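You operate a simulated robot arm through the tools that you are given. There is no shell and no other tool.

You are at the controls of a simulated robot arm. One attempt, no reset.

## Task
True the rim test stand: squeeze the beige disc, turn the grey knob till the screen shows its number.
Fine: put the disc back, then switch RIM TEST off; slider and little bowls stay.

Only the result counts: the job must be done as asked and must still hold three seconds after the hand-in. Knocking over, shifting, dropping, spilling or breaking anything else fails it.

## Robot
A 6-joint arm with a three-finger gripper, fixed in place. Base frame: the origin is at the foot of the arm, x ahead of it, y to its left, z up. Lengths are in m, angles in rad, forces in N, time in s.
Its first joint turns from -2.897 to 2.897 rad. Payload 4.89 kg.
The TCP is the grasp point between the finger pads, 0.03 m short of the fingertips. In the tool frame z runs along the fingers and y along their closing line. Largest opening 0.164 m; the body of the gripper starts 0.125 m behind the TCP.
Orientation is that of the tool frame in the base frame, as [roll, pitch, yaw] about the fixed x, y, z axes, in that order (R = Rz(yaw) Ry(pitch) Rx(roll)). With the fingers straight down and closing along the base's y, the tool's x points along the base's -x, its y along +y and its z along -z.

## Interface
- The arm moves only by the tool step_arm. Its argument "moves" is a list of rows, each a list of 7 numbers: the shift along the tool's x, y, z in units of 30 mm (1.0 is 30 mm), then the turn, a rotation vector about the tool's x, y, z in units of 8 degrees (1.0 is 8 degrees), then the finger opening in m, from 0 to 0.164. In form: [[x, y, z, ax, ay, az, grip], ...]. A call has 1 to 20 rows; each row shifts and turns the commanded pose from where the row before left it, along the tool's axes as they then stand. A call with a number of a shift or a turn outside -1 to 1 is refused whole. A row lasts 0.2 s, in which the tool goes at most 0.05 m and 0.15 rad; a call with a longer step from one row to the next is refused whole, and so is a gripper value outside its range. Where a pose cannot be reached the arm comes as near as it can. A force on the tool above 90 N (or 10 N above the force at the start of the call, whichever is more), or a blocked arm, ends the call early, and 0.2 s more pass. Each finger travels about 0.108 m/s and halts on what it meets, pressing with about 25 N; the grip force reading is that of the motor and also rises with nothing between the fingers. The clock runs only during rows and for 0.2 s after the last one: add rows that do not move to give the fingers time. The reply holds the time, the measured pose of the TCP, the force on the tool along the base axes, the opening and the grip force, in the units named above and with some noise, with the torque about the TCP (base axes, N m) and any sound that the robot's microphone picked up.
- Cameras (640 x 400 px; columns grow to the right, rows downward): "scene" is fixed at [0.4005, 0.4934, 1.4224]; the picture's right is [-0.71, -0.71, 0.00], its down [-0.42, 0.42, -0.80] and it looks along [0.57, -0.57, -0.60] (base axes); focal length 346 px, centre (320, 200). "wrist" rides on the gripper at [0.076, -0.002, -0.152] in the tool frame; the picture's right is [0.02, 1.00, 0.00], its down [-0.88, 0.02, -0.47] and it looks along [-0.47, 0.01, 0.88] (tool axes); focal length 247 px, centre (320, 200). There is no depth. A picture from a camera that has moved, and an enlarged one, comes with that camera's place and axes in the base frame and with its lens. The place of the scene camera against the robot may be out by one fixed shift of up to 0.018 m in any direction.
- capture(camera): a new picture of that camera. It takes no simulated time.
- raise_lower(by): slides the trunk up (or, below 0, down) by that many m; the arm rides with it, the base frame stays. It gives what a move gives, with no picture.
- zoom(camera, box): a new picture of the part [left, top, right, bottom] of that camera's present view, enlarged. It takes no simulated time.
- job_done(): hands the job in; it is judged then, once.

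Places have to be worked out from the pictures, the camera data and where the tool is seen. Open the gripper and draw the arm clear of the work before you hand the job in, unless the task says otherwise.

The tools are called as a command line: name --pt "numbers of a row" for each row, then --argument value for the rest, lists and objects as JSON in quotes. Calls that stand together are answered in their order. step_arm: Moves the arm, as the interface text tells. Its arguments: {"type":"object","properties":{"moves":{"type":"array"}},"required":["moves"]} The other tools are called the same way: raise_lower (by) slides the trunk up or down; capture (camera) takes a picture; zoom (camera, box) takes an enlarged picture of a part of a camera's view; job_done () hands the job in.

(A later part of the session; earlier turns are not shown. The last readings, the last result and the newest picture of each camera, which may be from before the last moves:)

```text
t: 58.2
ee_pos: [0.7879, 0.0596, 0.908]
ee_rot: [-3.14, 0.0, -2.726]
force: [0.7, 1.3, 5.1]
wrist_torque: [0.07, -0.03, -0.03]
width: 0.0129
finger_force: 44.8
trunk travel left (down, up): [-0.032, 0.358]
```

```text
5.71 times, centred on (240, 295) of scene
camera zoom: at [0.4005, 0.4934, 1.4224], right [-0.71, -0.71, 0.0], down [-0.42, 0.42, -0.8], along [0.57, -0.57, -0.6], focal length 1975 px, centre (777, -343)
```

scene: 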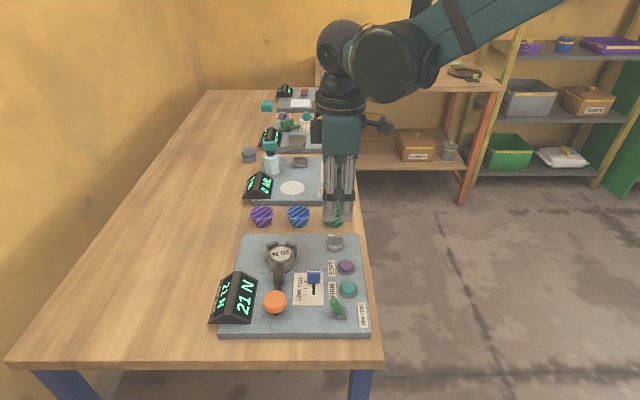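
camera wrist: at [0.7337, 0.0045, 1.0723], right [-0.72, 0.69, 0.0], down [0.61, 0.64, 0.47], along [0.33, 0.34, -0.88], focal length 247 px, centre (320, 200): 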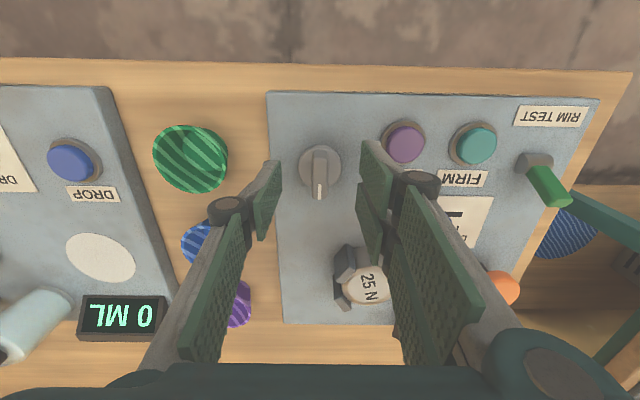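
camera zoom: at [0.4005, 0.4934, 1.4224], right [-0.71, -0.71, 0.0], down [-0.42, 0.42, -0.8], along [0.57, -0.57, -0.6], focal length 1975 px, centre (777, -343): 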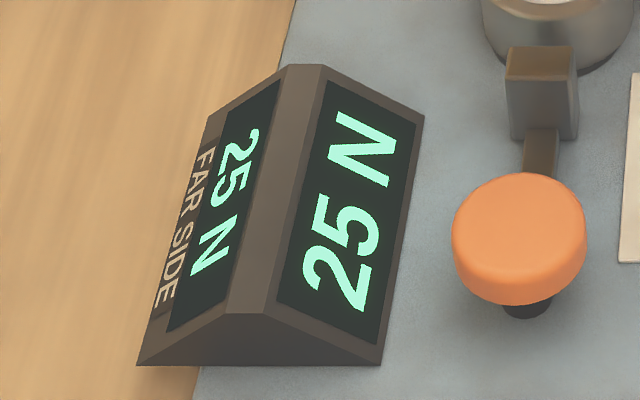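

The screen shows 25 N at 19° and 21°, so 21° sits about mid-band. I leave the knob there, open the fingers and rise.

step_arm --pt "0 0 0 0 0 0 0.013" --pt "0 0 0 0 0 0 0.02" --pt "0 0 0 0 0 0 0.035" --pt "0 0 0 0 0 0 0.05" --pt "0 0 0 0 0 0 0.05"

raise_lower --by 0.095

zoom --camera "scene" --box '[200, 220, 380, 340]'

capture --camera "wrist"

```text
t: 59.4
ee_pos: [0.7881, 0.0602, 0.9065]
ee_rot: [-3.141, 0.001, -2.725]
force: [-1.1, 0.0, -0.3]
wrist_torque: [0.03, 0.03, 0.02]
width: 0.0498
finger_force: 0.1
trunk travel left (down, up): [-0.032, 0.358]
```

```text
t: 60.7
ee_pos: [0.7874, 0.0599, 1.0028]
ee_rot: [-3.141, 0.002, -2.725]
force: [0.1, 0.7, -0.7]
wrist_torque: [-0.01, -0.03, -0.02]
width: 0.05
finger_force: 0.1
trunk travel left (down, up): [-0.127, 0.263]
```

```text
3.33 times, centred on (290, 280) of scene
camera zoom: at [0.4005, 0.4934, 1.4224], right [-0.71, -0.71, 0.0], down [-0.42, 0.42, -0.8], along [0.57, -0.57, -0.6], focal length 1152 px, centre (420, -67)
```

zoom: 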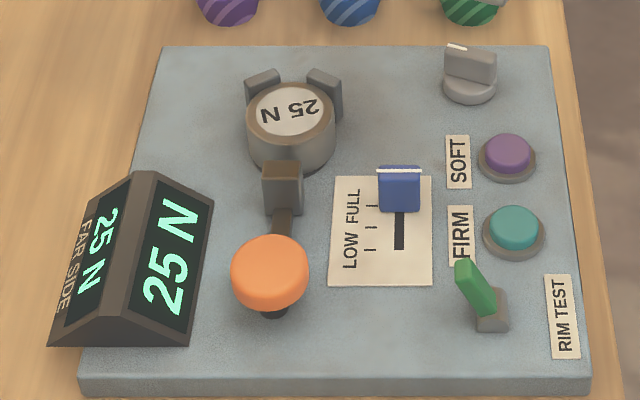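

```text
taken
camera wrist: at [0.7174, 0.0274, 1.1539], right [-0.42, 0.91, 0.0], down [0.8, 0.37, 0.47], along [0.43, 0.2, -0.88], focal length 247 px, centre (320, 200)
```

wrist: 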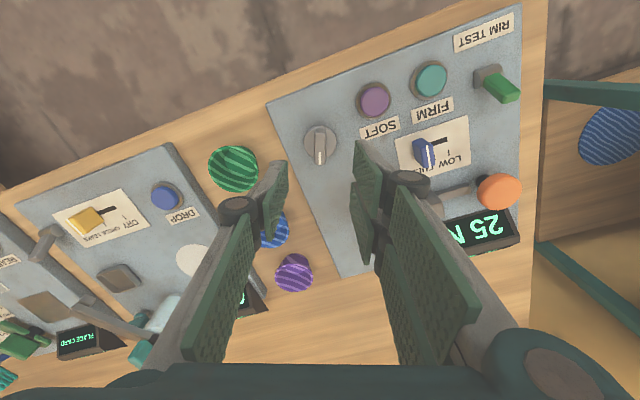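

With the knob released the screen still shows 25 N. Now I fetch the disc, which rests against the stops at about p 0.461, q 0.720. I move above it and turn the hand so the two-prong finger is on the slider side again.

step_arm --pt "-0.617 0.678 0 0 0 0 0.09" --pt "-0.617 0.678 0 0 0 0 0.09" --pt "-0.617 0.678 0 0 0 0 0.09" --pt "-0.617 0.678 0 0 0 0 0.09" --pt "-0.617 0.678 0 0 0 0 0.09" --pt "0 0 0 0 0 -0.953 0.09" --pt "0 0 0 0 0 -0.953 0.09" --pt "0 0 0 0 0 -0.953 0.09" --pt "0 0 0 0 0 -0.953 0.09" --pt "0 0 0 0 0 -0.953 0.09" --pt "0 0 0 0 0 -0.953 0.09" --pt "0 0 0 0 0 -0.953 0.09" --pt "0 0 0 0 0 -0.953 0.09" --pt "0 0 0 0 0 -0.953 0.09" --pt "0 0 0 0 0 -0.953 0.09" --pt "0 0 0 0 0 -0.953 0.09" --pt "0 0 0 0 0 -0.953 0.09" --pt "0 0 0 0 0 -0.953 0.09" --pt "0 0 0 0 0 0 0.09"

capture --camera "wrist"

zoom --camera "wrist" --box '[250, 80, 390, 190]'

zoom --camera "scene" --box '[200, 200, 380, 340]'

```text
t: 64.7
ee_pos: [0.8317, 0.1899, 1.002]
ee_rot: [3.14, 0.0, -0.993]
force: [0.2, -1.4, -1.0]
wrist_torque: [0.03, -0.01, -0.01]
width: 0.09
finger_force: 0.1
trunk travel left (down, up): [-0.127, 0.263]
```

```text
taken
camera wrist: at [0.8731, 0.1271, 1.1542], right [-0.83, -0.56, 0.0], down [-0.5, 0.73, 0.47], along [-0.27, 0.39, -0.88], focal length 247 px, centre (320, 200)
```

wrist: 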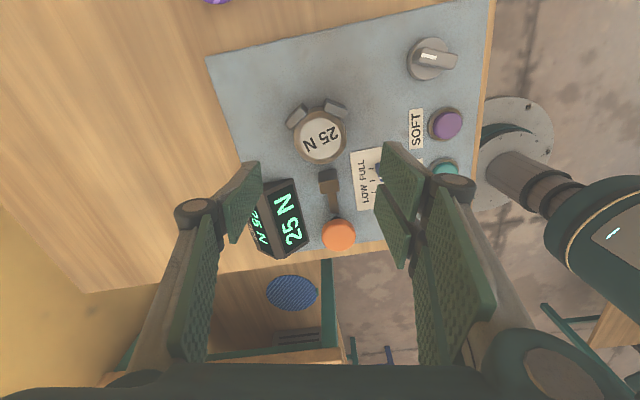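

```text
3.64 times, centred on (320, 135) of wrist
camera zoom: at [0.8731, 0.1271, 1.1542], right [-0.83, -0.56, 0.0], down [-0.5, 0.73, 0.47], along [-0.27, 0.39, -0.88], focal length 898 px, centre (320, 436)
```

zoom: 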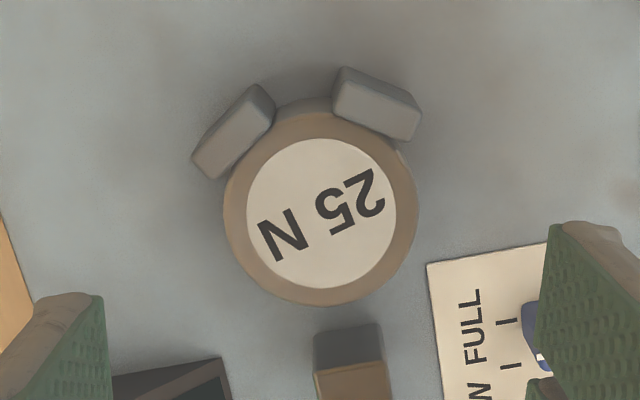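

```text
2.86 times, centred on (290, 270) of scene
camera zoom: at [0.4005, 0.4934, 1.4224], right [-0.71, -0.71, 0.0], down [-0.42, 0.42, -0.8], along [0.57, -0.57, -0.6], focal length 987 px, centre (406, 0)
```

zoom: 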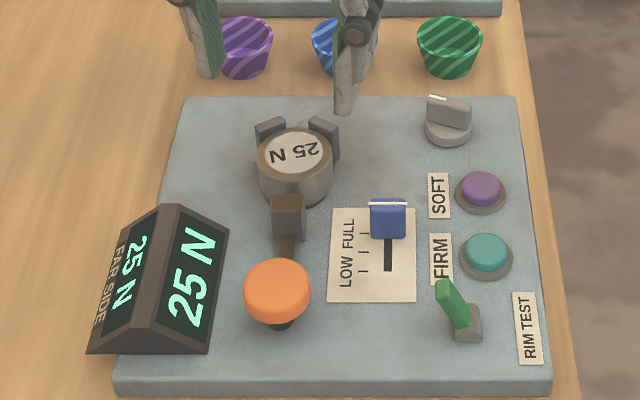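

The disc centre is 8–9 mm ahead of the TCP in tool x and centred sideways, as I intended, so the fingers clear the stops. I lower in two stages.

raise_lower --by -0.08

zoom --camera "wrist" --box '[220, 80, 440, 230]'

zoom --camera "scene" --box '[230, 220, 350, 310]'

```text
t: 65.9
ee_pos: [0.8307, 0.189, 0.9225]
ee_rot: [-3.141, -0.001, -0.996]
force: [0.0, 0.3, 0.2]
wrist_torque: [0.01, 0.04, -0.01]
width: 0.0899
finger_force: 0.1
trunk travel left (down, up): [-0.047, 0.343]
```

```text
2.67 times, centred on (330, 155) of wrist
camera zoom: at [0.873, 0.1271, 1.0744], right [-0.83, -0.56, 0.0], down [-0.5, 0.73, 0.47], along [-0.27, 0.39, -0.88], focal length 659 px, centre (293, 320)
```

zoom: 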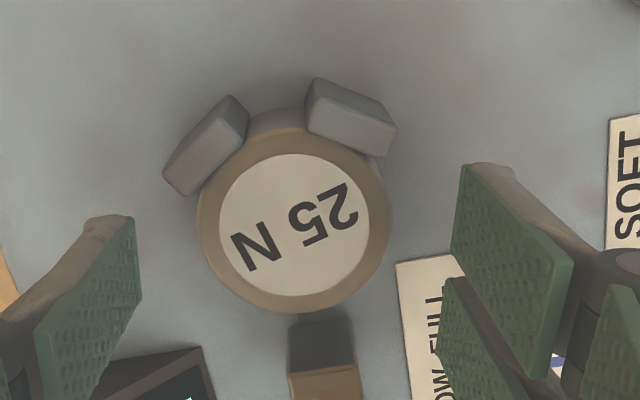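

```text
4.44 times, centred on (290, 265) of scene
camera zoom: at [0.4005, 0.4934, 1.4224], right [-0.71, -0.71, 0.0], down [-0.42, 0.42, -0.8], along [0.57, -0.57, -0.6], focal length 1536 px, centre (453, -89)
```

zoom: 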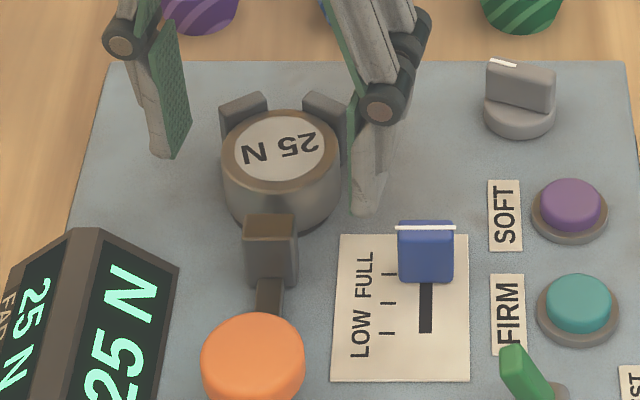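

Fingers straddle the disc with clear space on both sides. I lower 22 mm more and close gently.

raise_lower --by -0.022

zoom --camera "wrist" --box '[220, 80, 440, 230]'

```text
t: 66.6
ee_pos: [0.8307, 0.1888, 0.8996]
ee_rot: [-3.141, 0.001, -0.995]
force: [0.9, -0.2, 0.6]
wrist_torque: [0.02, 0.03, 0.02]
width: 0.0901
finger_force: 0.0
trunk travel left (down, up): [-0.025, 0.365]
```

```text
2.67 times, centred on (330, 155) of wrist
camera zoom: at [0.8731, 0.1271, 1.0523], right [-0.83, -0.56, 0.0], down [-0.5, 0.73, 0.47], along [-0.27, 0.39, -0.88], focal length 659 px, centre (293, 320)
```

zoom: 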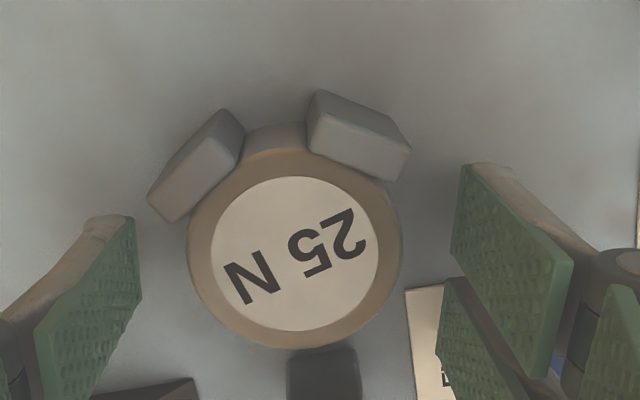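

Everything is clear at this depth. I close on the disc.

step_arm --pt "0 0 0 0 0 0 0.08" --pt "0 0 0 0 0 0 0.07" --pt "0 0 0 0 0 0 0.06" --pt "0 0 0 0 0 0 0.052" --pt "0 0 0 0 0 0 0.045" --pt "0 0 0 0 0 0 0.04" --pt "0 0 0 0 0 0 0.04"

zoom --camera "wrist" --box '[220, 80, 440, 230]'

zoom --camera "scene" --box '[230, 220, 350, 310]'

```text
t: 68.2
ee_pos: [0.8319, 0.1902, 0.8999]
ee_rot: [-3.142, 0.0, -0.995]
force: [-2.3, -0.7, -0.5]
wrist_torque: [-0.01, 0.09, -0.01]
width: 0.0569
finger_force: 24.3
trunk travel left (down, up): [-0.025, 0.365]
```

```text
2.67 times, centred on (330, 155) of wrist
camera zoom: at [0.873, 0.127, 1.0523], right [-0.83, -0.56, 0.0], down [-0.5, 0.73, 0.47], along [-0.27, 0.39, -0.88], focal length 659 px, centre (293, 320)
```

zoom: 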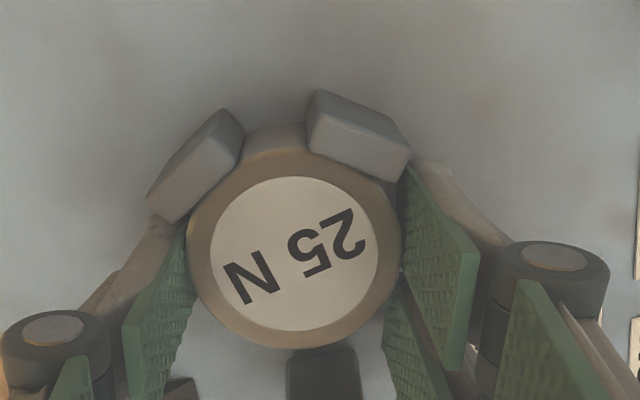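

```text
4.44 times, centred on (290, 265) of scene
camera zoom: at [0.4005, 0.4934, 1.4224], right [-0.71, -0.71, 0.0], down [-0.42, 0.42, -0.8], along [0.57, -0.57, -0.6], focal length 1536 px, centre (453, -89)
```

zoom: 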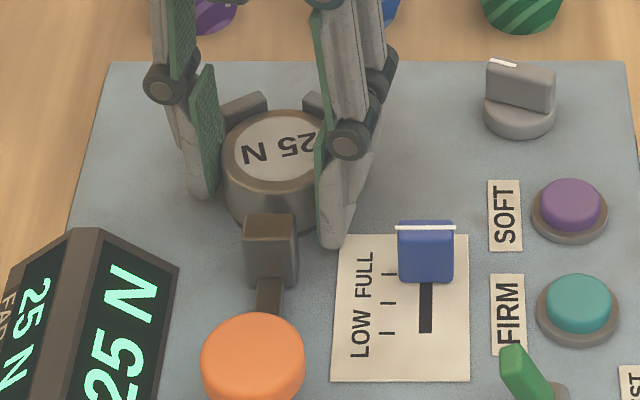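

The disc is held (0.0569 m, 24 N) and the screen still reads 25 N. I draw it 3 mm away from the stops, then lift with the trunk.

step_arm --pt "-0.05 0 0 0 0 0 0.04" --pt "-0.05 0 0 0 0 0 0.04" --pt "0 0 0 0 0 0 0.04"

raise_lower --by 0.1

capture --camera "wrist"

zoom --camera "scene" --box '[200, 200, 380, 340]'

```text
t: 69.0
ee_pos: [0.8285, 0.193, 0.8994]
ee_rot: [3.141, 0.001, -0.994]
force: [1.3, -2.2, 2.9]
wrist_torque: [-0.07, -0.07, -0.02]
width: 0.0571
finger_force: 24.6
trunk travel left (down, up): [-0.025, 0.365]
```

```text
t: 70.3
ee_pos: [0.8294, 0.1934, 0.9993]
ee_rot: [-3.14, 0.001, -0.994]
force: [0.7, 0.0, -2.0]
wrist_torque: [0.01, 0.02, 0.02]
width: 0.0573
finger_force: 24.7
trunk travel left (down, up): [-0.125, 0.265]
```

```text
taken
camera wrist: at [0.8715, 0.1296, 1.1519], right [-0.83, -0.56, 0.0], down [-0.5, 0.73, 0.47], along [-0.27, 0.39, -0.88], focal length 247 px, centre (320, 200)
```

wrist: 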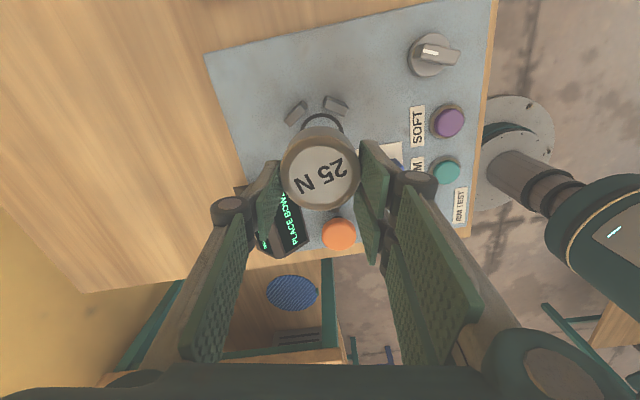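

```text
2.86 times, centred on (290, 270) of scene
camera zoom: at [0.4005, 0.4934, 1.4224], right [-0.71, -0.71, 0.0], down [-0.42, 0.42, -0.8], along [0.57, -0.57, -0.6], focal length 987 px, centre (406, 0)
```

zoom: 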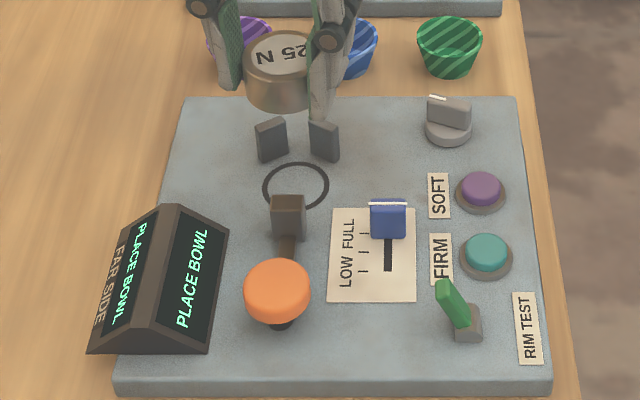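

The disc is lifted and the screen is back at "PLACE BOWL". I measure how the disc sits in the hand before turning and carrying it back.

zoom --camera "wrist" --box '[260, 110, 380, 220]'

step_arm --pt "0 0 0 0 0 0.978 0.04" --pt "0 0 0 0 0 0.978 0.04" --pt "0 0 0 0 0 0.978 0.04" --pt "0 0 0 0 0 0.978 0.04" --pt "0 0 0 0 0 0.978 0.04" --pt "0 0 0 0 0 0.978 0.04" --pt "0 0 0 0 0 0.978 0.04" --pt "0 0 0 0 0 0.978 0.04" --pt "0 0 0 0 0 0.978 0.04" --pt "0 0 0 0 0 0.978 0.04" --pt "0 0 0 0 0 0.978 0.04" --pt "0 0 0 0 0 0.978 0.04" --pt "0 0 0 0 0 0.978 0.04" --pt "0 0 0 0 0 0.978 0.04" --pt "0 0 0 0 0 0 0.04"

capture --camera "wrist"

```text
3.64 times, centred on (320, 165) of wrist
camera zoom: at [0.8715, 0.1296, 1.1519], right [-0.83, -0.56, 0.0], down [-0.5, 0.73, 0.47], along [-0.27, 0.39, -0.88], focal length 898 px, centre (320, 327)
```

zoom: 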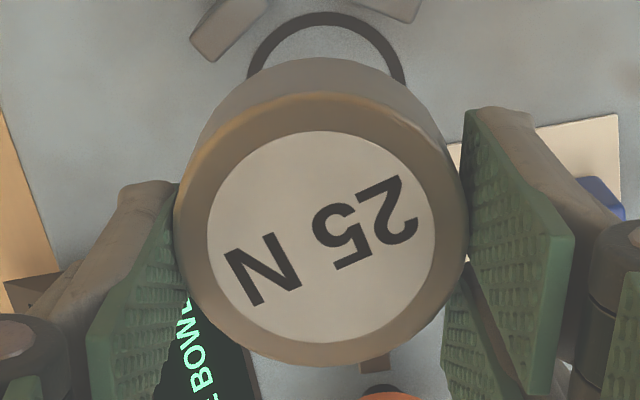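

```text
t: 73.5
ee_pos: [0.8289, 0.1926, 1.0001]
ee_rot: [3.141, -0.001, -2.907]
force: [0.5, -0.5, -2.8]
wrist_torque: [0.01, -0.04, -0.02]
width: 0.0568
finger_force: 25.5
trunk travel left (down, up): [-0.125, 0.265]
```

```text
taken
camera wrist: at [0.7547, 0.1735, 1.152], right [-0.25, 0.97, 0.0], down [0.85, 0.22, 0.47], along [0.46, 0.12, -0.88], focal length 247 px, centre (320, 200)
```

wrist: 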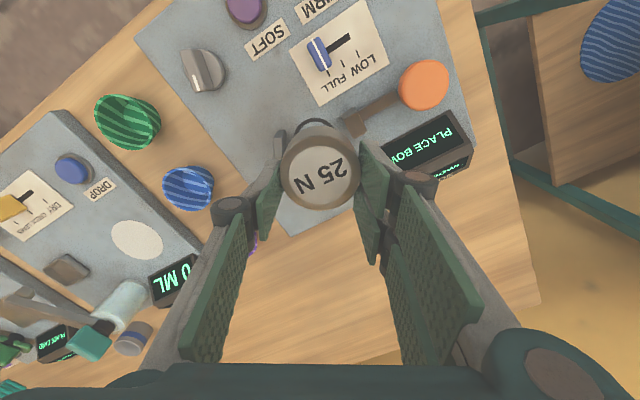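

In-hand offset is +9 mm in tool x (it was about -1.4 mm when first picked up), so I aim the TCP 10.5 mm further out than at the first pick-up, to about (1.003, 0.242). I carry the disc out there at height 1.0.

step_arm --pt "-0.754 0.03 0 0 0 0 0.04" --pt "-0.754 0.03 0 0 0 0 0.04" --pt "-0.754 0.03 0 0 0 0 0.04" --pt "-0.754 0.03 0 0 0 0 0.04" --pt "-0.754 0.03 0 0 0 0 0.04" --pt "-0.754 0.03 0 0 0 0 0.04" --pt "-0.754 0.03 0 0 0 0 0.04" --pt "-0.754 0.03 0 0 0 0 0.04" --pt "0 0 0 0 0 0 0.04" --pt "0 0 0 0 0 0 0.04"

capture --camera "wrist"

capture --camera "scene"

```text
t: 75.7
ee_pos: [1.004, 0.2413, 1.0008]
ee_rot: [3.141, 0.0, -2.906]
force: [-0.1, -0.8, -2.0]
wrist_torque: [0.0, 0.01, 0.01]
width: 0.0569
finger_force: 24.9
trunk travel left (down, up): [-0.125, 0.265]
```

```text
taken
camera wrist: at [0.929, 0.2231, 1.1522], right [-0.25, 0.97, 0.0], down [0.85, 0.22, 0.47], along [0.46, 0.12, -0.88], focal length 247 px, centre (320, 200)
```

wrist: 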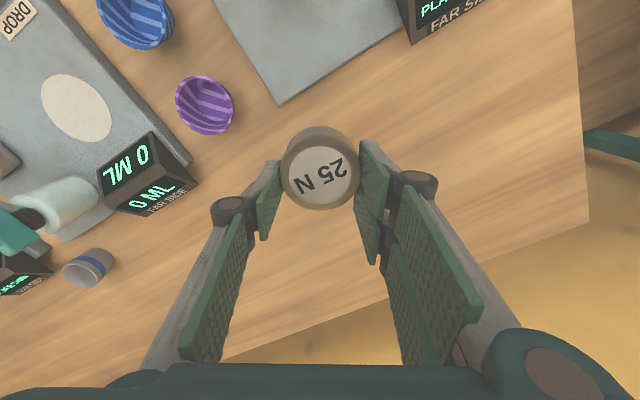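

```text
taken
```

scene: 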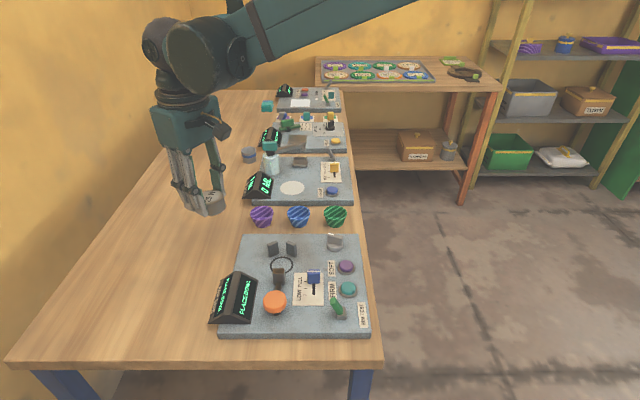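

The arm reached it (r ≈ 1.0325). I lower with the trunk to about 8 mm above the table, then go on with small steps.

raise_lower --by -0.114

capture --camera "wrist"

zoom --camera "scene" --box '[170, 200, 260, 260]'

```text
t: 77.2
ee_pos: [1.0037, 0.242, 0.8871]
ee_rot: [3.141, -0.001, -2.904]
force: [0.8, 0.8, -1.7]
wrist_torque: [0.05, -0.01, -0.02]
width: 0.057
finger_force: 25.1
trunk travel left (down, up): [-0.011, 0.379]
```

```text
taken
camera wrist: at [0.9287, 0.223, 1.0385], right [-0.25, 0.97, 0.0], down [0.85, 0.22, 0.47], along [0.46, 0.12, -0.88], focal length 247 px, centre (320, 200)
```

wrist: 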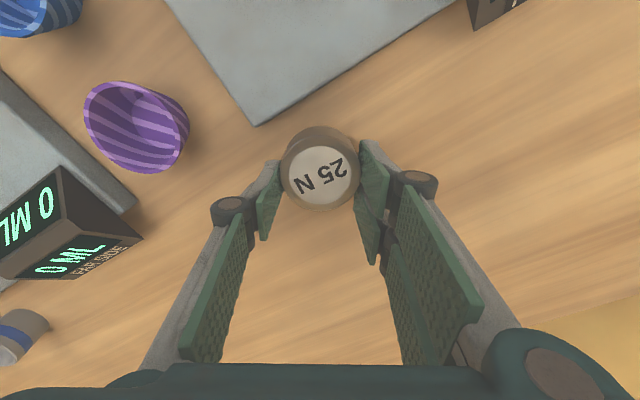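

```text
6.67 times, centred on (215, 230) of scene
camera zoom: at [0.4005, 0.4934, 1.4224], right [-0.71, -0.71, 0.0], down [-0.42, 0.42, -0.8], along [0.57, -0.57, -0.6], focal length 2304 px, centre (1020, 0)
```

zoom: 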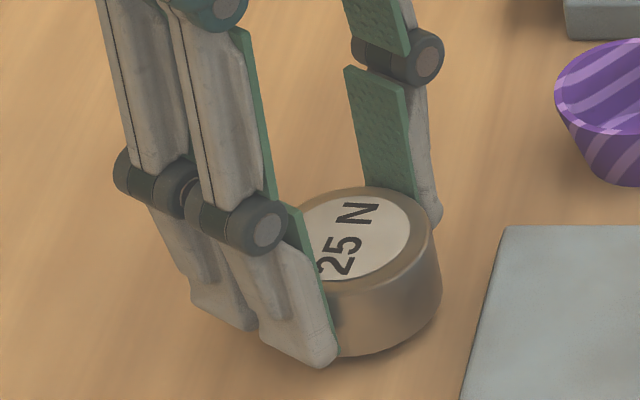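

Compared with my earlier picture of the disc's original place, it will land within about 2 mm. I correct by 1.5 mm and lower in small steps, watching the force.

step_arm --pt "0.043 -0.026 0.08 0 0 0 0.04" --pt "0 0 0.08 0 0 0 0.04" --pt "0 0 0.06 0 0 0 0.04" --pt "0 0 0 0 0 0 0.04"

step_arm --pt "0 0 0.04 0 0 0 0.04" --pt "0 0 0 0 0 0 0.04"

zoom --camera "scene" --box '[170, 200, 260, 260]'

```text
t: 78.2
ee_pos: [1.0018, 0.2404, 0.8788]
ee_rot: [-3.141, 0.0, -2.905]
force: [0.1, 0.4, -2.2]
wrist_torque: [0.02, -0.03, -0.01]
width: 0.0569
finger_force: 25.4
trunk travel left (down, up): [-0.011, 0.379]
```

```text
t: 78.8
ee_pos: [1.002, 0.2414, 0.8788]
ee_rot: [3.139, -0.001, -2.907]
force: [0.0, 0.5, -1.8]
wrist_torque: [-0.01, -0.02, 0.04]
width: 0.0571
finger_force: 25.2
trunk travel left (down, up): [-0.011, 0.379]
```

```text
6.67 times, centred on (215, 230) of scene
camera zoom: at [0.4005, 0.4934, 1.4224], right [-0.71, -0.71, 0.0], down [-0.42, 0.42, -0.8], along [0.57, -0.57, -0.6], focal length 2304 px, centre (1020, 0)
```

zoom: 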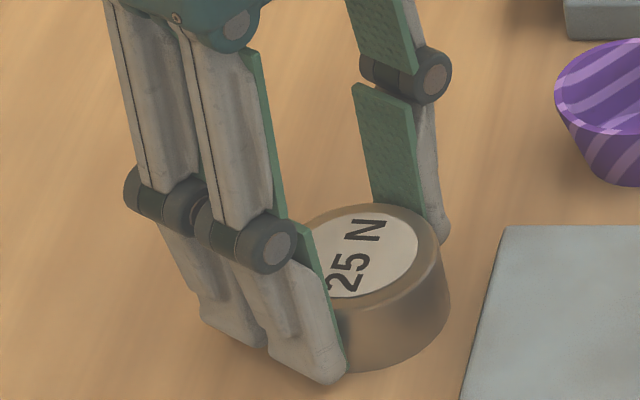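

The disc now matches its original outline in the picture almost to the pixel. There is no contact force yet, so I go down 1 mm at a time.

step_arm --pt "0 0 0.03 0 0 0 0.04" --pt "0 0 0 0 0 0 0.04"

step_arm --pt "0 0 0.03 0 0 0 0.04" --pt "0 0 0 0 0 0 0.04"

```text
t: 79.3
ee_pos: [1.0016, 0.2419, 0.8778]
ee_rot: [-3.14, 0.0, -2.907]
force: [5.7, 1.3, 12.0]
wrist_torque: [0.02, 0.01, -0.02]
width: 0.0567
finger_force: 24.9
trunk travel left (down, up): [-0.011, 0.379]
```

```text
t: 80.0
ee_pos: [1.0009, 0.2394, 0.8782]
ee_rot: [3.14, -0.001, -2.906]
force: [6.1, 2.3, 20.0]
wrist_torque: [0.04, -0.03, 0.05]
width: 0.057
finger_force: 25.3
trunk travel left (down, up): [-0.011, 0.379]
```

The disc is down on the table (contact at TCP z ≈ 0.878). I ease off slightly, open to 0.085 and then raise the hand.

step_arm --pt "0 0 -0.035 0 0 0 0.05" --pt "0 0 0 0 0 0 0.058" --pt "0 0 0 0 0 0 0.066" --pt "0 0 0 0 0 0 0.076" --pt "0 0 0 0 0 0 0.085" --pt "0 0 0 0 0 0 0.085"

raise_lower --by 0.12

capture --camera "wrist"

zoom --camera "scene" --box '[170, 200, 260, 260]'

```text
t: 81.3
ee_pos: [1.0021, 0.2404, 0.8776]
ee_rot: [-3.141, -0.001, -2.905]
force: [0.3, -0.2, 0.7]
wrist_torque: [0.0, -0.03, -0.02]
width: 0.0849
finger_force: 0.0
trunk travel left (down, up): [-0.011, 0.379]
```

```text
t: 82.8
ee_pos: [1.0033, 0.2415, 0.9978]
ee_rot: [-3.142, 0.001, -2.907]
force: [-0.1, -0.3, -0.5]
wrist_torque: [0.02, 0.01, 0.01]
width: 0.0849
finger_force: 0.1
trunk travel left (down, up): [-0.131, 0.259]
```

```text
taken
camera wrist: at [0.9275, 0.2219, 1.1496], right [-0.25, 0.97, 0.0], down [0.85, 0.22, 0.47], along [0.46, 0.12, -0.88], focal length 247 px, centre (320, 200)
```

wrist: 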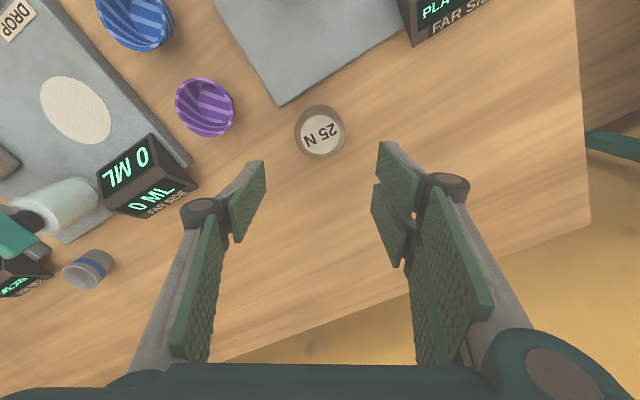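

```text
6.67 times, centred on (215, 230) of scene
camera zoom: at [0.4005, 0.4934, 1.4224], right [-0.71, -0.71, 0.0], down [-0.42, 0.42, -0.8], along [0.57, -0.57, -0.6], focal length 2304 px, centre (1020, 0)
```

zoom: 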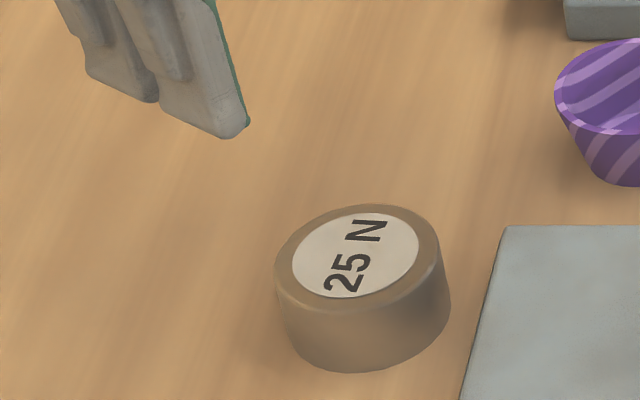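

The disc stands back in its original place, label and all. Now the RIM TEST lever, at about p 0.327, q 0.594: I move over towards it for a close look, closing the fingers on the way.

step_arm --pt "0.983 0.034 0 0 0 0 0.085" --pt "0.983 0.034 0 0 0 0 0.085" --pt "0.983 0.034 0 0 0 0 0.085" --pt "0.983 0.034 0 0 0 0 0.085" --pt "0.983 0.034 0 0 0 0 0.085" --pt "0.983 0.034 0 0 0 0 0.085" --pt "0.983 0.034 0 0 0 0 0.085" --pt "0.983 0.034 0 0 0 0 0.085" --pt "0.983 0.034 0 0 0 0 0.085" --pt "0.983 0.034 0 0 0 0 0.085" --pt "0.983 0.034 0 0 0 0 0.085" --pt "0.983 0.034 0 0 0 0 0.085" --pt "0.983 0.034 0 0 0 0 0.085" --pt "0 0 0 0 0 -0.987 0.085" --pt "0 0 0 0 0 -0.987 0.085" --pt "0 0 0 0 0 -0.987 0.085" --pt "0 0 0 0 0 -0.987 0.085" --pt "0 0 0 0 0 0 0.085"

capture --camera "wrist"

capture --camera "scene"

```text
t: 86.7
ee_pos: [0.6266, 0.1645, 0.9973]
ee_rot: [-3.141, 0.001, -2.351]
force: [0.4, -0.6, -0.3]
wrist_torque: [0.02, 0.01, 0.0]
width: 0.085
finger_force: 0.0
trunk travel left (down, up): [-0.131, 0.259]
```

```text
taken
camera wrist: at [0.5727, 0.109, 1.1499], right [-0.72, 0.69, 0.0], down [0.61, 0.64, 0.47], along [0.33, 0.34, -0.88], focal length 247 px, centre (320, 200)
```

wrist: 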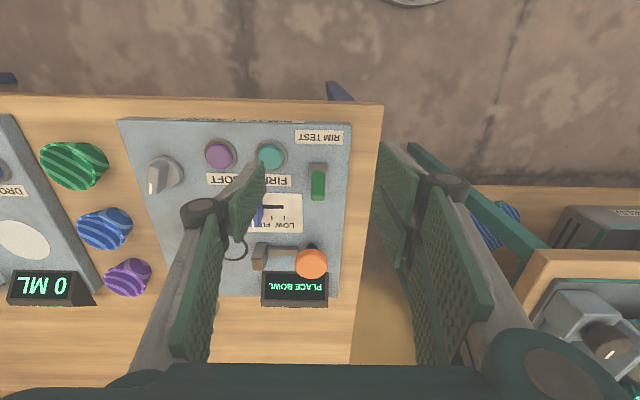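

```text
taken
```

scene: 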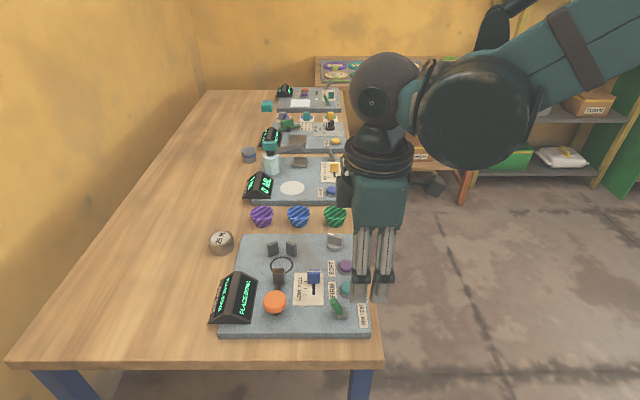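

I zoom in on the lever in both views to see which way it leans.

zoom --camera "wrist" --box '[270, 120, 370, 220]'

zoom --camera "scene" --box '[310, 275, 380, 340]'

zoom --camera "scene" --box '[240, 80, 360, 170]'

```text
4.00 times, centred on (320, 170) of wrist
camera zoom: at [0.5727, 0.109, 1.1499], right [-0.72, 0.69, 0.0], down [0.61, 0.64, 0.47], along [0.33, 0.34, -0.88], focal length 988 px, centre (320, 320)
```

zoom: 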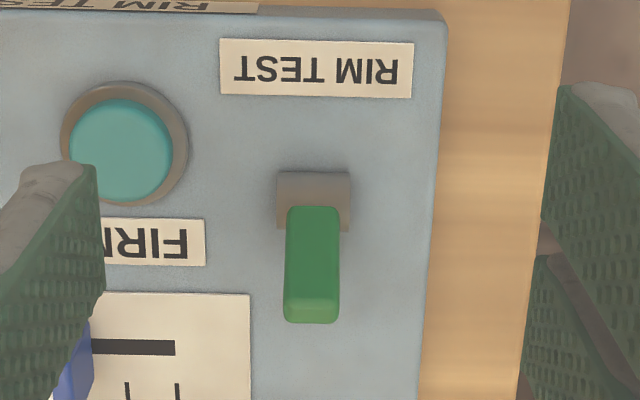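

```text
6.15 times, centred on (345, 308) of scene
camera zoom: at [0.4005, 0.4934, 1.4224], right [-0.71, -0.71, 0.0], down [-0.42, 0.42, -0.8], along [0.57, -0.57, -0.6], focal length 2127 px, centre (166, -462)
```

zoom: 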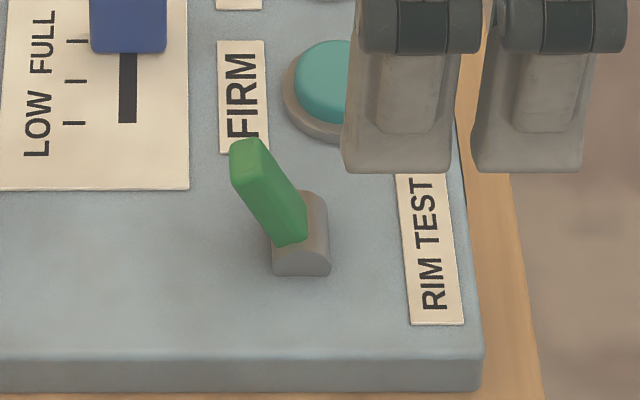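

```text
4.44 times, centred on (300, 125) of scene
camera zoom: at [0.4005, 0.4934, 1.4224], right [-0.71, -0.71, 0.0], down [-0.42, 0.42, -0.8], along [0.57, -0.57, -0.6], focal length 1536 px, centre (409, 533)
```

zoom: 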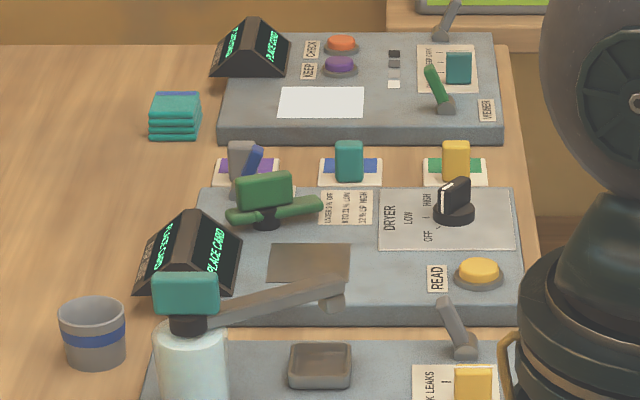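

The lever pivots on a half-round base about the bench axis and leans away from the robot. Its tip is at about q 0.613, z 0.90 and its pivot at q 0.589, z 0.868. Other running stands lean the same way, so "off" means tipping it towards the robot. I go behind it with closed fingers, single finger facing the lever, clear of the orange head.

step_arm --pt "-0.758 0.025 0 0 0 0 0.06" --pt "-0.758 0.025 0 0 0 0 0.03" --pt "-0.758 0.025 0 0 0 0 0" --pt "-0.758 0.025 0 0 0 0 0" --pt "0 0 0 0 0 0.9375 0" --pt "0 0 0 0 0 0.9375 0" --pt "0 0 0 0 0 0.9375 0" --pt "0 0 0 0 0 0.9375 0" --pt "0 0 0 0 0 0.9375 0" --pt "0 0 0 0 0 0.9375 0" --pt "0 0 0 0 0 0.9375 0" --pt "0 0 0 0 0 0.9375 0" --pt "0 0 0 0 0 0.9375 0" --pt "0 0 0 0 0 0.9375 0" --pt "0 0 0 0 0 0.9375 0" --pt "0 0 0 0 0 0.9375 0" --pt "0 0 0 0 0 0 0"

capture --camera "wrist"

zoom --camera "scene" --box '[230, 220, 390, 340]'

```text
t: 90.2
ee_pos: [0.6881, 0.2313, 0.9983]
ee_rot: [-3.141, -0.001, 2.357]
force: [0.0, 1.1, 0.2]
wrist_torque: [-0.03, 0.03, 0.0]
width: 0.0
finger_force: 24.6
trunk travel left (down, up): [-0.131, 0.259]
```

```text
taken
camera wrist: at [0.632, 0.284, 1.1499], right [0.69, 0.72, 0.0], down [0.64, -0.61, 0.47], along [0.34, -0.33, -0.88], focal length 247 px, centre (320, 200)
```

wrist: 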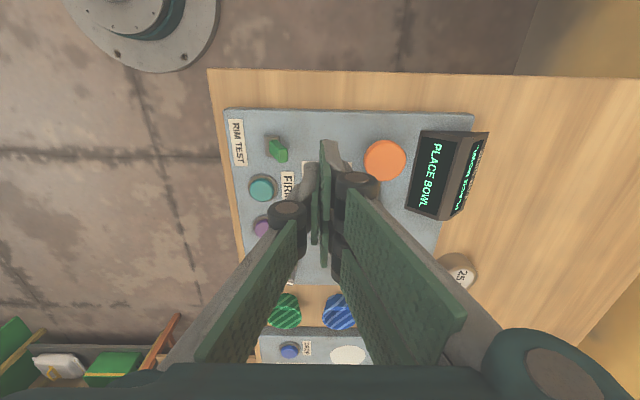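

```text
3.33 times, centred on (310, 280) of scene
camera zoom: at [0.4005, 0.4934, 1.4224], right [-0.71, -0.71, 0.0], down [-0.42, 0.42, -0.8], along [0.57, -0.57, -0.6], focal length 1152 px, centre (353, -67)
```

zoom: 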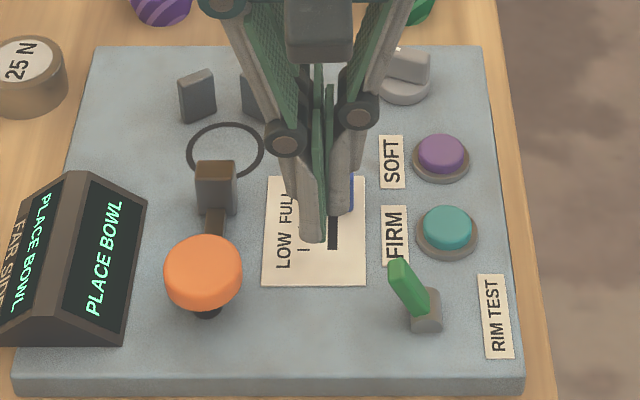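

The hand is behind the lever. I check the lever's place relative to the fingers in the wrist view before lowering.

zoom --camera "wrist" --box '[240, 100, 420, 220]'

```text
3.33 times, centred on (330, 160) of wrist
camera zoom: at [0.632, 0.284, 1.1499], right [0.69, 0.72, 0.0], down [0.64, -0.61, 0.47], along [0.34, -0.33, -0.88], focal length 823 px, centre (287, 333)
```

zoom: 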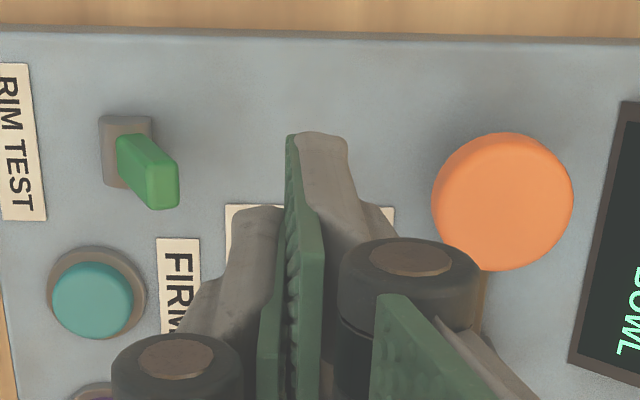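

The lever tip is 39 mm from the fingers and nearly in line, and FIRM, the slider and the orange head are clear. I shift 3 mm along the bench and lower so the tips reach z ≈ 0.885, half-way up the lever.

step_arm --pt "-0.1 0 0 0 0 0 0" --pt "0 0 0 0 0 0 0"

raise_lower --by -0.083

capture --camera "wrist"

zoom --camera "scene" --box '[250, 240, 390, 340]'

```text
t: 90.8
ee_pos: [0.6912, 0.2286, 0.9988]
ee_rot: [3.142, -0.001, 2.357]
force: [-0.2, -0.2, 0.2]
wrist_torque: [0.02, -0.01, -0.01]
width: 0.0
finger_force: 25.2
trunk travel left (down, up): [-0.131, 0.259]
```

```text
t: 92.0
ee_pos: [0.6902, 0.2299, 0.9154]
ee_rot: [-3.141, 0.0, 2.359]
force: [-0.1, 0.1, -0.2]
wrist_torque: [0.01, -0.02, 0.02]
width: 0.0002
finger_force: 24.8
trunk travel left (down, up): [-0.048, 0.342]
```

```text
taken
camera wrist: at [0.6342, 0.2818, 1.067], right [0.69, 0.72, 0.0], down [0.64, -0.61, 0.47], along [0.34, -0.33, -0.88], focal length 247 px, centre (320, 200)
```

wrist: 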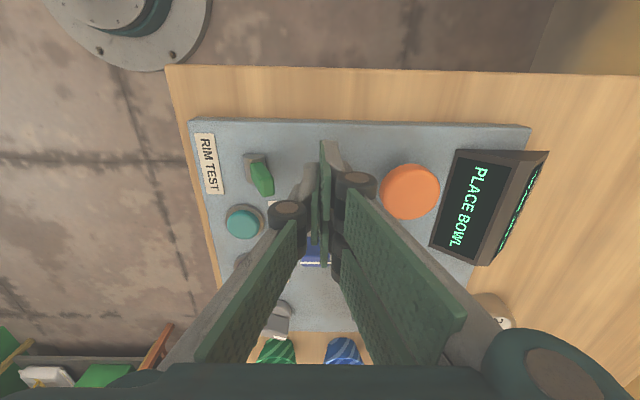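

```text
4.00 times, centred on (320, 290) of scene
camera zoom: at [0.4005, 0.4934, 1.4224], right [-0.71, -0.71, 0.0], down [-0.42, 0.42, -0.8], along [0.57, -0.57, -0.6], focal length 1382 px, centre (320, -160)
```

zoom: 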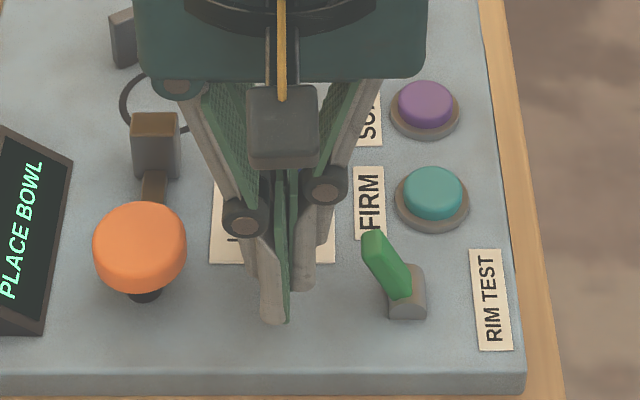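

Fingers and lever are level. I push towards the robot in 4 mm steps, first up to the contact.

step_arm --pt "0 -0.133 0 0 0 0 0" --pt "0 -0.133 0 0 0 0 0" --pt "0 -0.133 0 0 0 0 0" --pt "0 -0.133 0 0 0 0 0" --pt "0 -0.133 0 0 0 0 0" --pt "0 0 0 0 0 0 0"

zoom --camera "scene" --box '[250, 240, 390, 340]'

zoom --camera "wrist" --box '[220, 120, 420, 260]'

```text
t: 93.4
ee_pos: [0.6769, 0.2155, 0.9152]
ee_rot: [-3.141, 0.001, 2.357]
force: [-0.1, -0.4, -0.5]
wrist_torque: [-0.04, 0.0, 0.0]
width: 0.0001
finger_force: 25.3
trunk travel left (down, up): [-0.048, 0.342]
```

```text
4.00 times, centred on (320, 290) of scene
camera zoom: at [0.4005, 0.4934, 1.4224], right [-0.71, -0.71, 0.0], down [-0.42, 0.42, -0.8], along [0.57, -0.57, -0.6], focal length 1382 px, centre (320, -160)
```

zoom: 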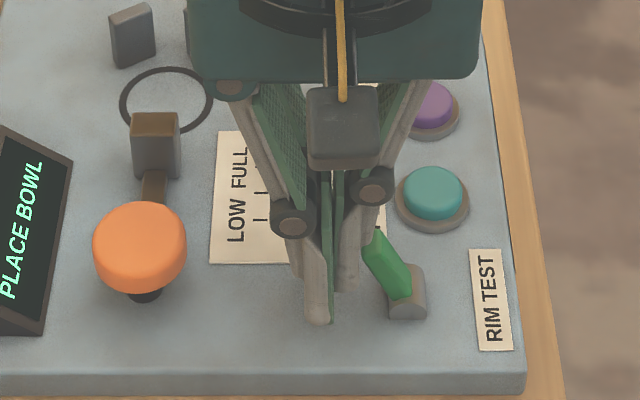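

```text
2.86 times, centred on (320, 190) of wrist
camera zoom: at [0.62, 0.2678, 1.0667], right [0.69, 0.72, 0.0], down [0.64, -0.61, 0.47], along [0.34, -0.33, -0.88], focal length 706 px, centre (320, 229)
```

zoom: 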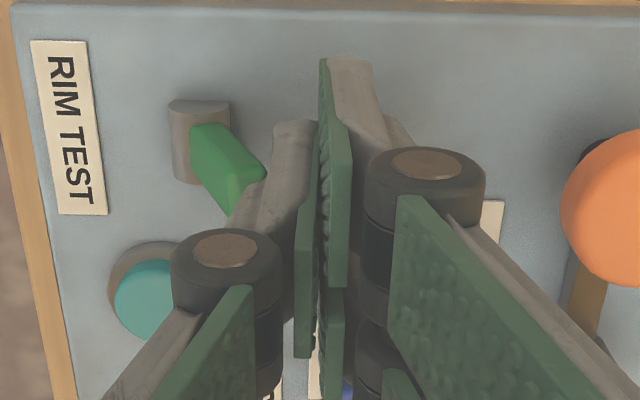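

The single finger is now right at the lever. I keep pushing in small steps and watch the force and listen for a click.

step_arm --pt "0 -0.133 0 0 0 0 0" --pt "0 -0.133 0 0 0 0 0" --pt "0 -0.133 0 0 0 0 0" --pt "0 0 0 0 0 0 0"

zoom --camera "scene" --box '[250, 240, 390, 340]'

```text
t: 94.4
ee_pos: [0.6682, 0.2053, 0.9148]
ee_rot: [-3.141, 0.0, 2.36]
force: [0.4, -0.4, 0.4]
wrist_torque: [-0.01, 0.03, -0.02]
width: 0.0001
finger_force: 25.1
trunk travel left (down, up): [-0.048, 0.342]
```

```text
4.00 times, centred on (320, 290) of scene
camera zoom: at [0.4005, 0.4934, 1.4224], right [-0.71, -0.71, 0.0], down [-0.42, 0.42, -0.8], along [0.57, -0.57, -0.6], focal length 1382 px, centre (320, -160)
```

zoom: 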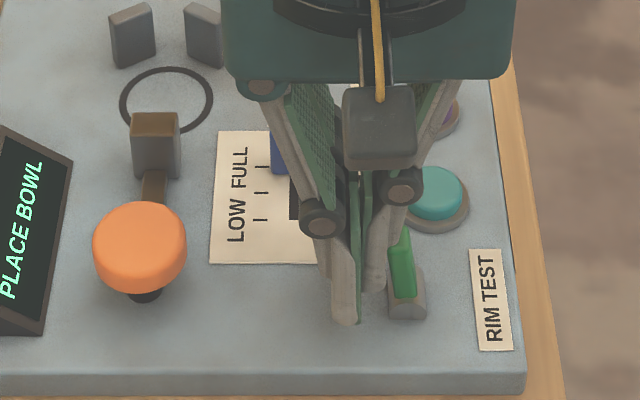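

The lever follows and is nearly upright; forces are negligible. I keep pushing.

step_arm --pt "0 -0.133 0 0 0 0 0" --pt "0 -0.133 0 0 0 0 0" --pt "0 -0.133 0 0 0 0 0" --pt "0 0 0 0 0 0 0"

zoom --camera "scene" --box '[200, 230, 390, 340]'

zoom --camera "wrist" --box '[220, 120, 420, 260]'

```text
t: 95.4
ee_pos: [0.6585, 0.1982, 0.9146]
ee_rot: [3.141, 0.0, 2.357]
force: [0.0, 0.5, -0.3]
wrist_torque: [0.02, 0.04, -0.03]
width: 0.0
finger_force: 24.8
trunk travel left (down, up): [-0.048, 0.342]
heard: click
```

```text
3.37 times, centred on (295, 285) of scene
camera zoom: at [0.4005, 0.4934, 1.4224], right [-0.71, -0.71, 0.0], down [-0.42, 0.42, -0.8], along [0.57, -0.57, -0.6], focal length 1164 px, centre (404, -86)
```

zoom: 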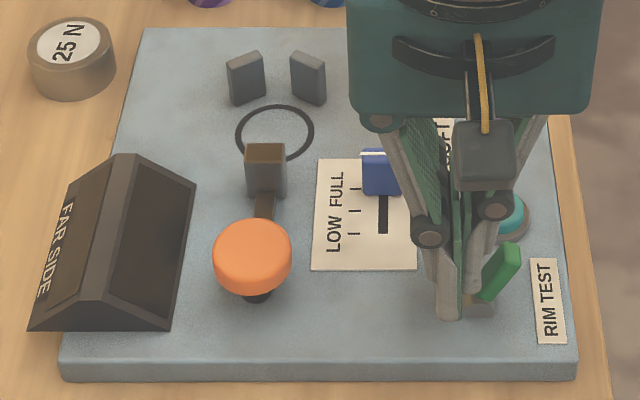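

```text
2.86 times, centred on (320, 190) of wrist
camera zoom: at [0.6032, 0.2505, 1.0668], right [0.69, 0.72, 0.0], down [0.64, -0.61, 0.47], along [0.34, -0.33, -0.88], focal length 706 px, centre (320, 229)
```

zoom: 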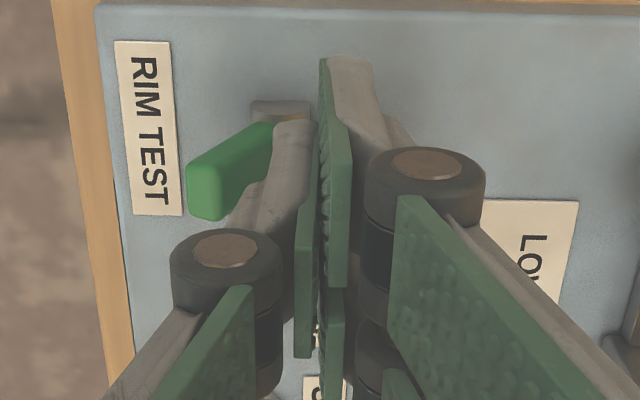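

A click, the lever has flipped towards the robot and the screen is dark. I back away 12 mm and raise the hand.

step_arm --pt "0 0.2 0 0 0 0 0" --pt "0 0.2 0 0 0 0 0" --pt "0 0 0 0 0 0 0"

raise_lower --by 0.15

capture --camera "scene"

capture --camera "wrist"

```text
t: 96.2
ee_pos: [0.6672, 0.2058, 0.9149]
ee_rot: [3.141, -0.001, 2.356]
force: [0.5, -0.4, 0.4]
wrist_torque: [0.01, -0.03, 0.02]
width: 0.0001
finger_force: 25.3
trunk travel left (down, up): [-0.048, 0.342]
```

```text
t: 98.0
ee_pos: [0.6677, 0.2063, 1.0653]
ee_rot: [3.141, -0.001, 2.357]
force: [0.2, -0.1, -0.5]
wrist_torque: [0.01, 0.02, 0.02]
width: 0.0
finger_force: 24.8
trunk travel left (down, up): [-0.198, 0.192]
```

```text
taken
```

scene: 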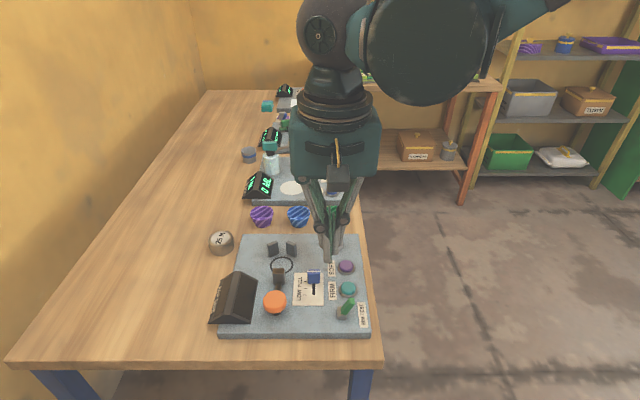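

```text
taken
camera wrist: at [0.6117, 0.2592, 1.2167], right [0.69, 0.72, 0.0], down [0.64, -0.61, 0.47], along [0.34, -0.33, -0.88], focal length 247 px, centre (320, 200)
```

wrist: 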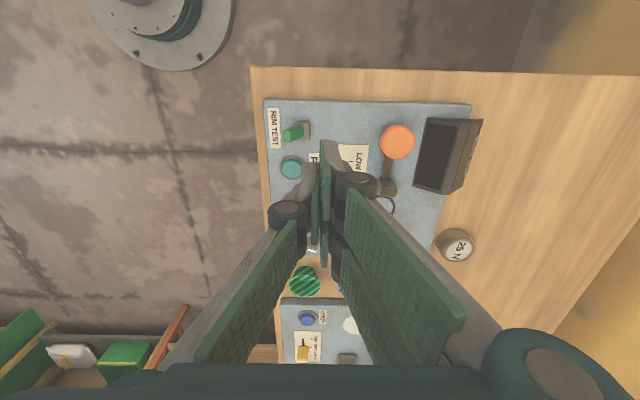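

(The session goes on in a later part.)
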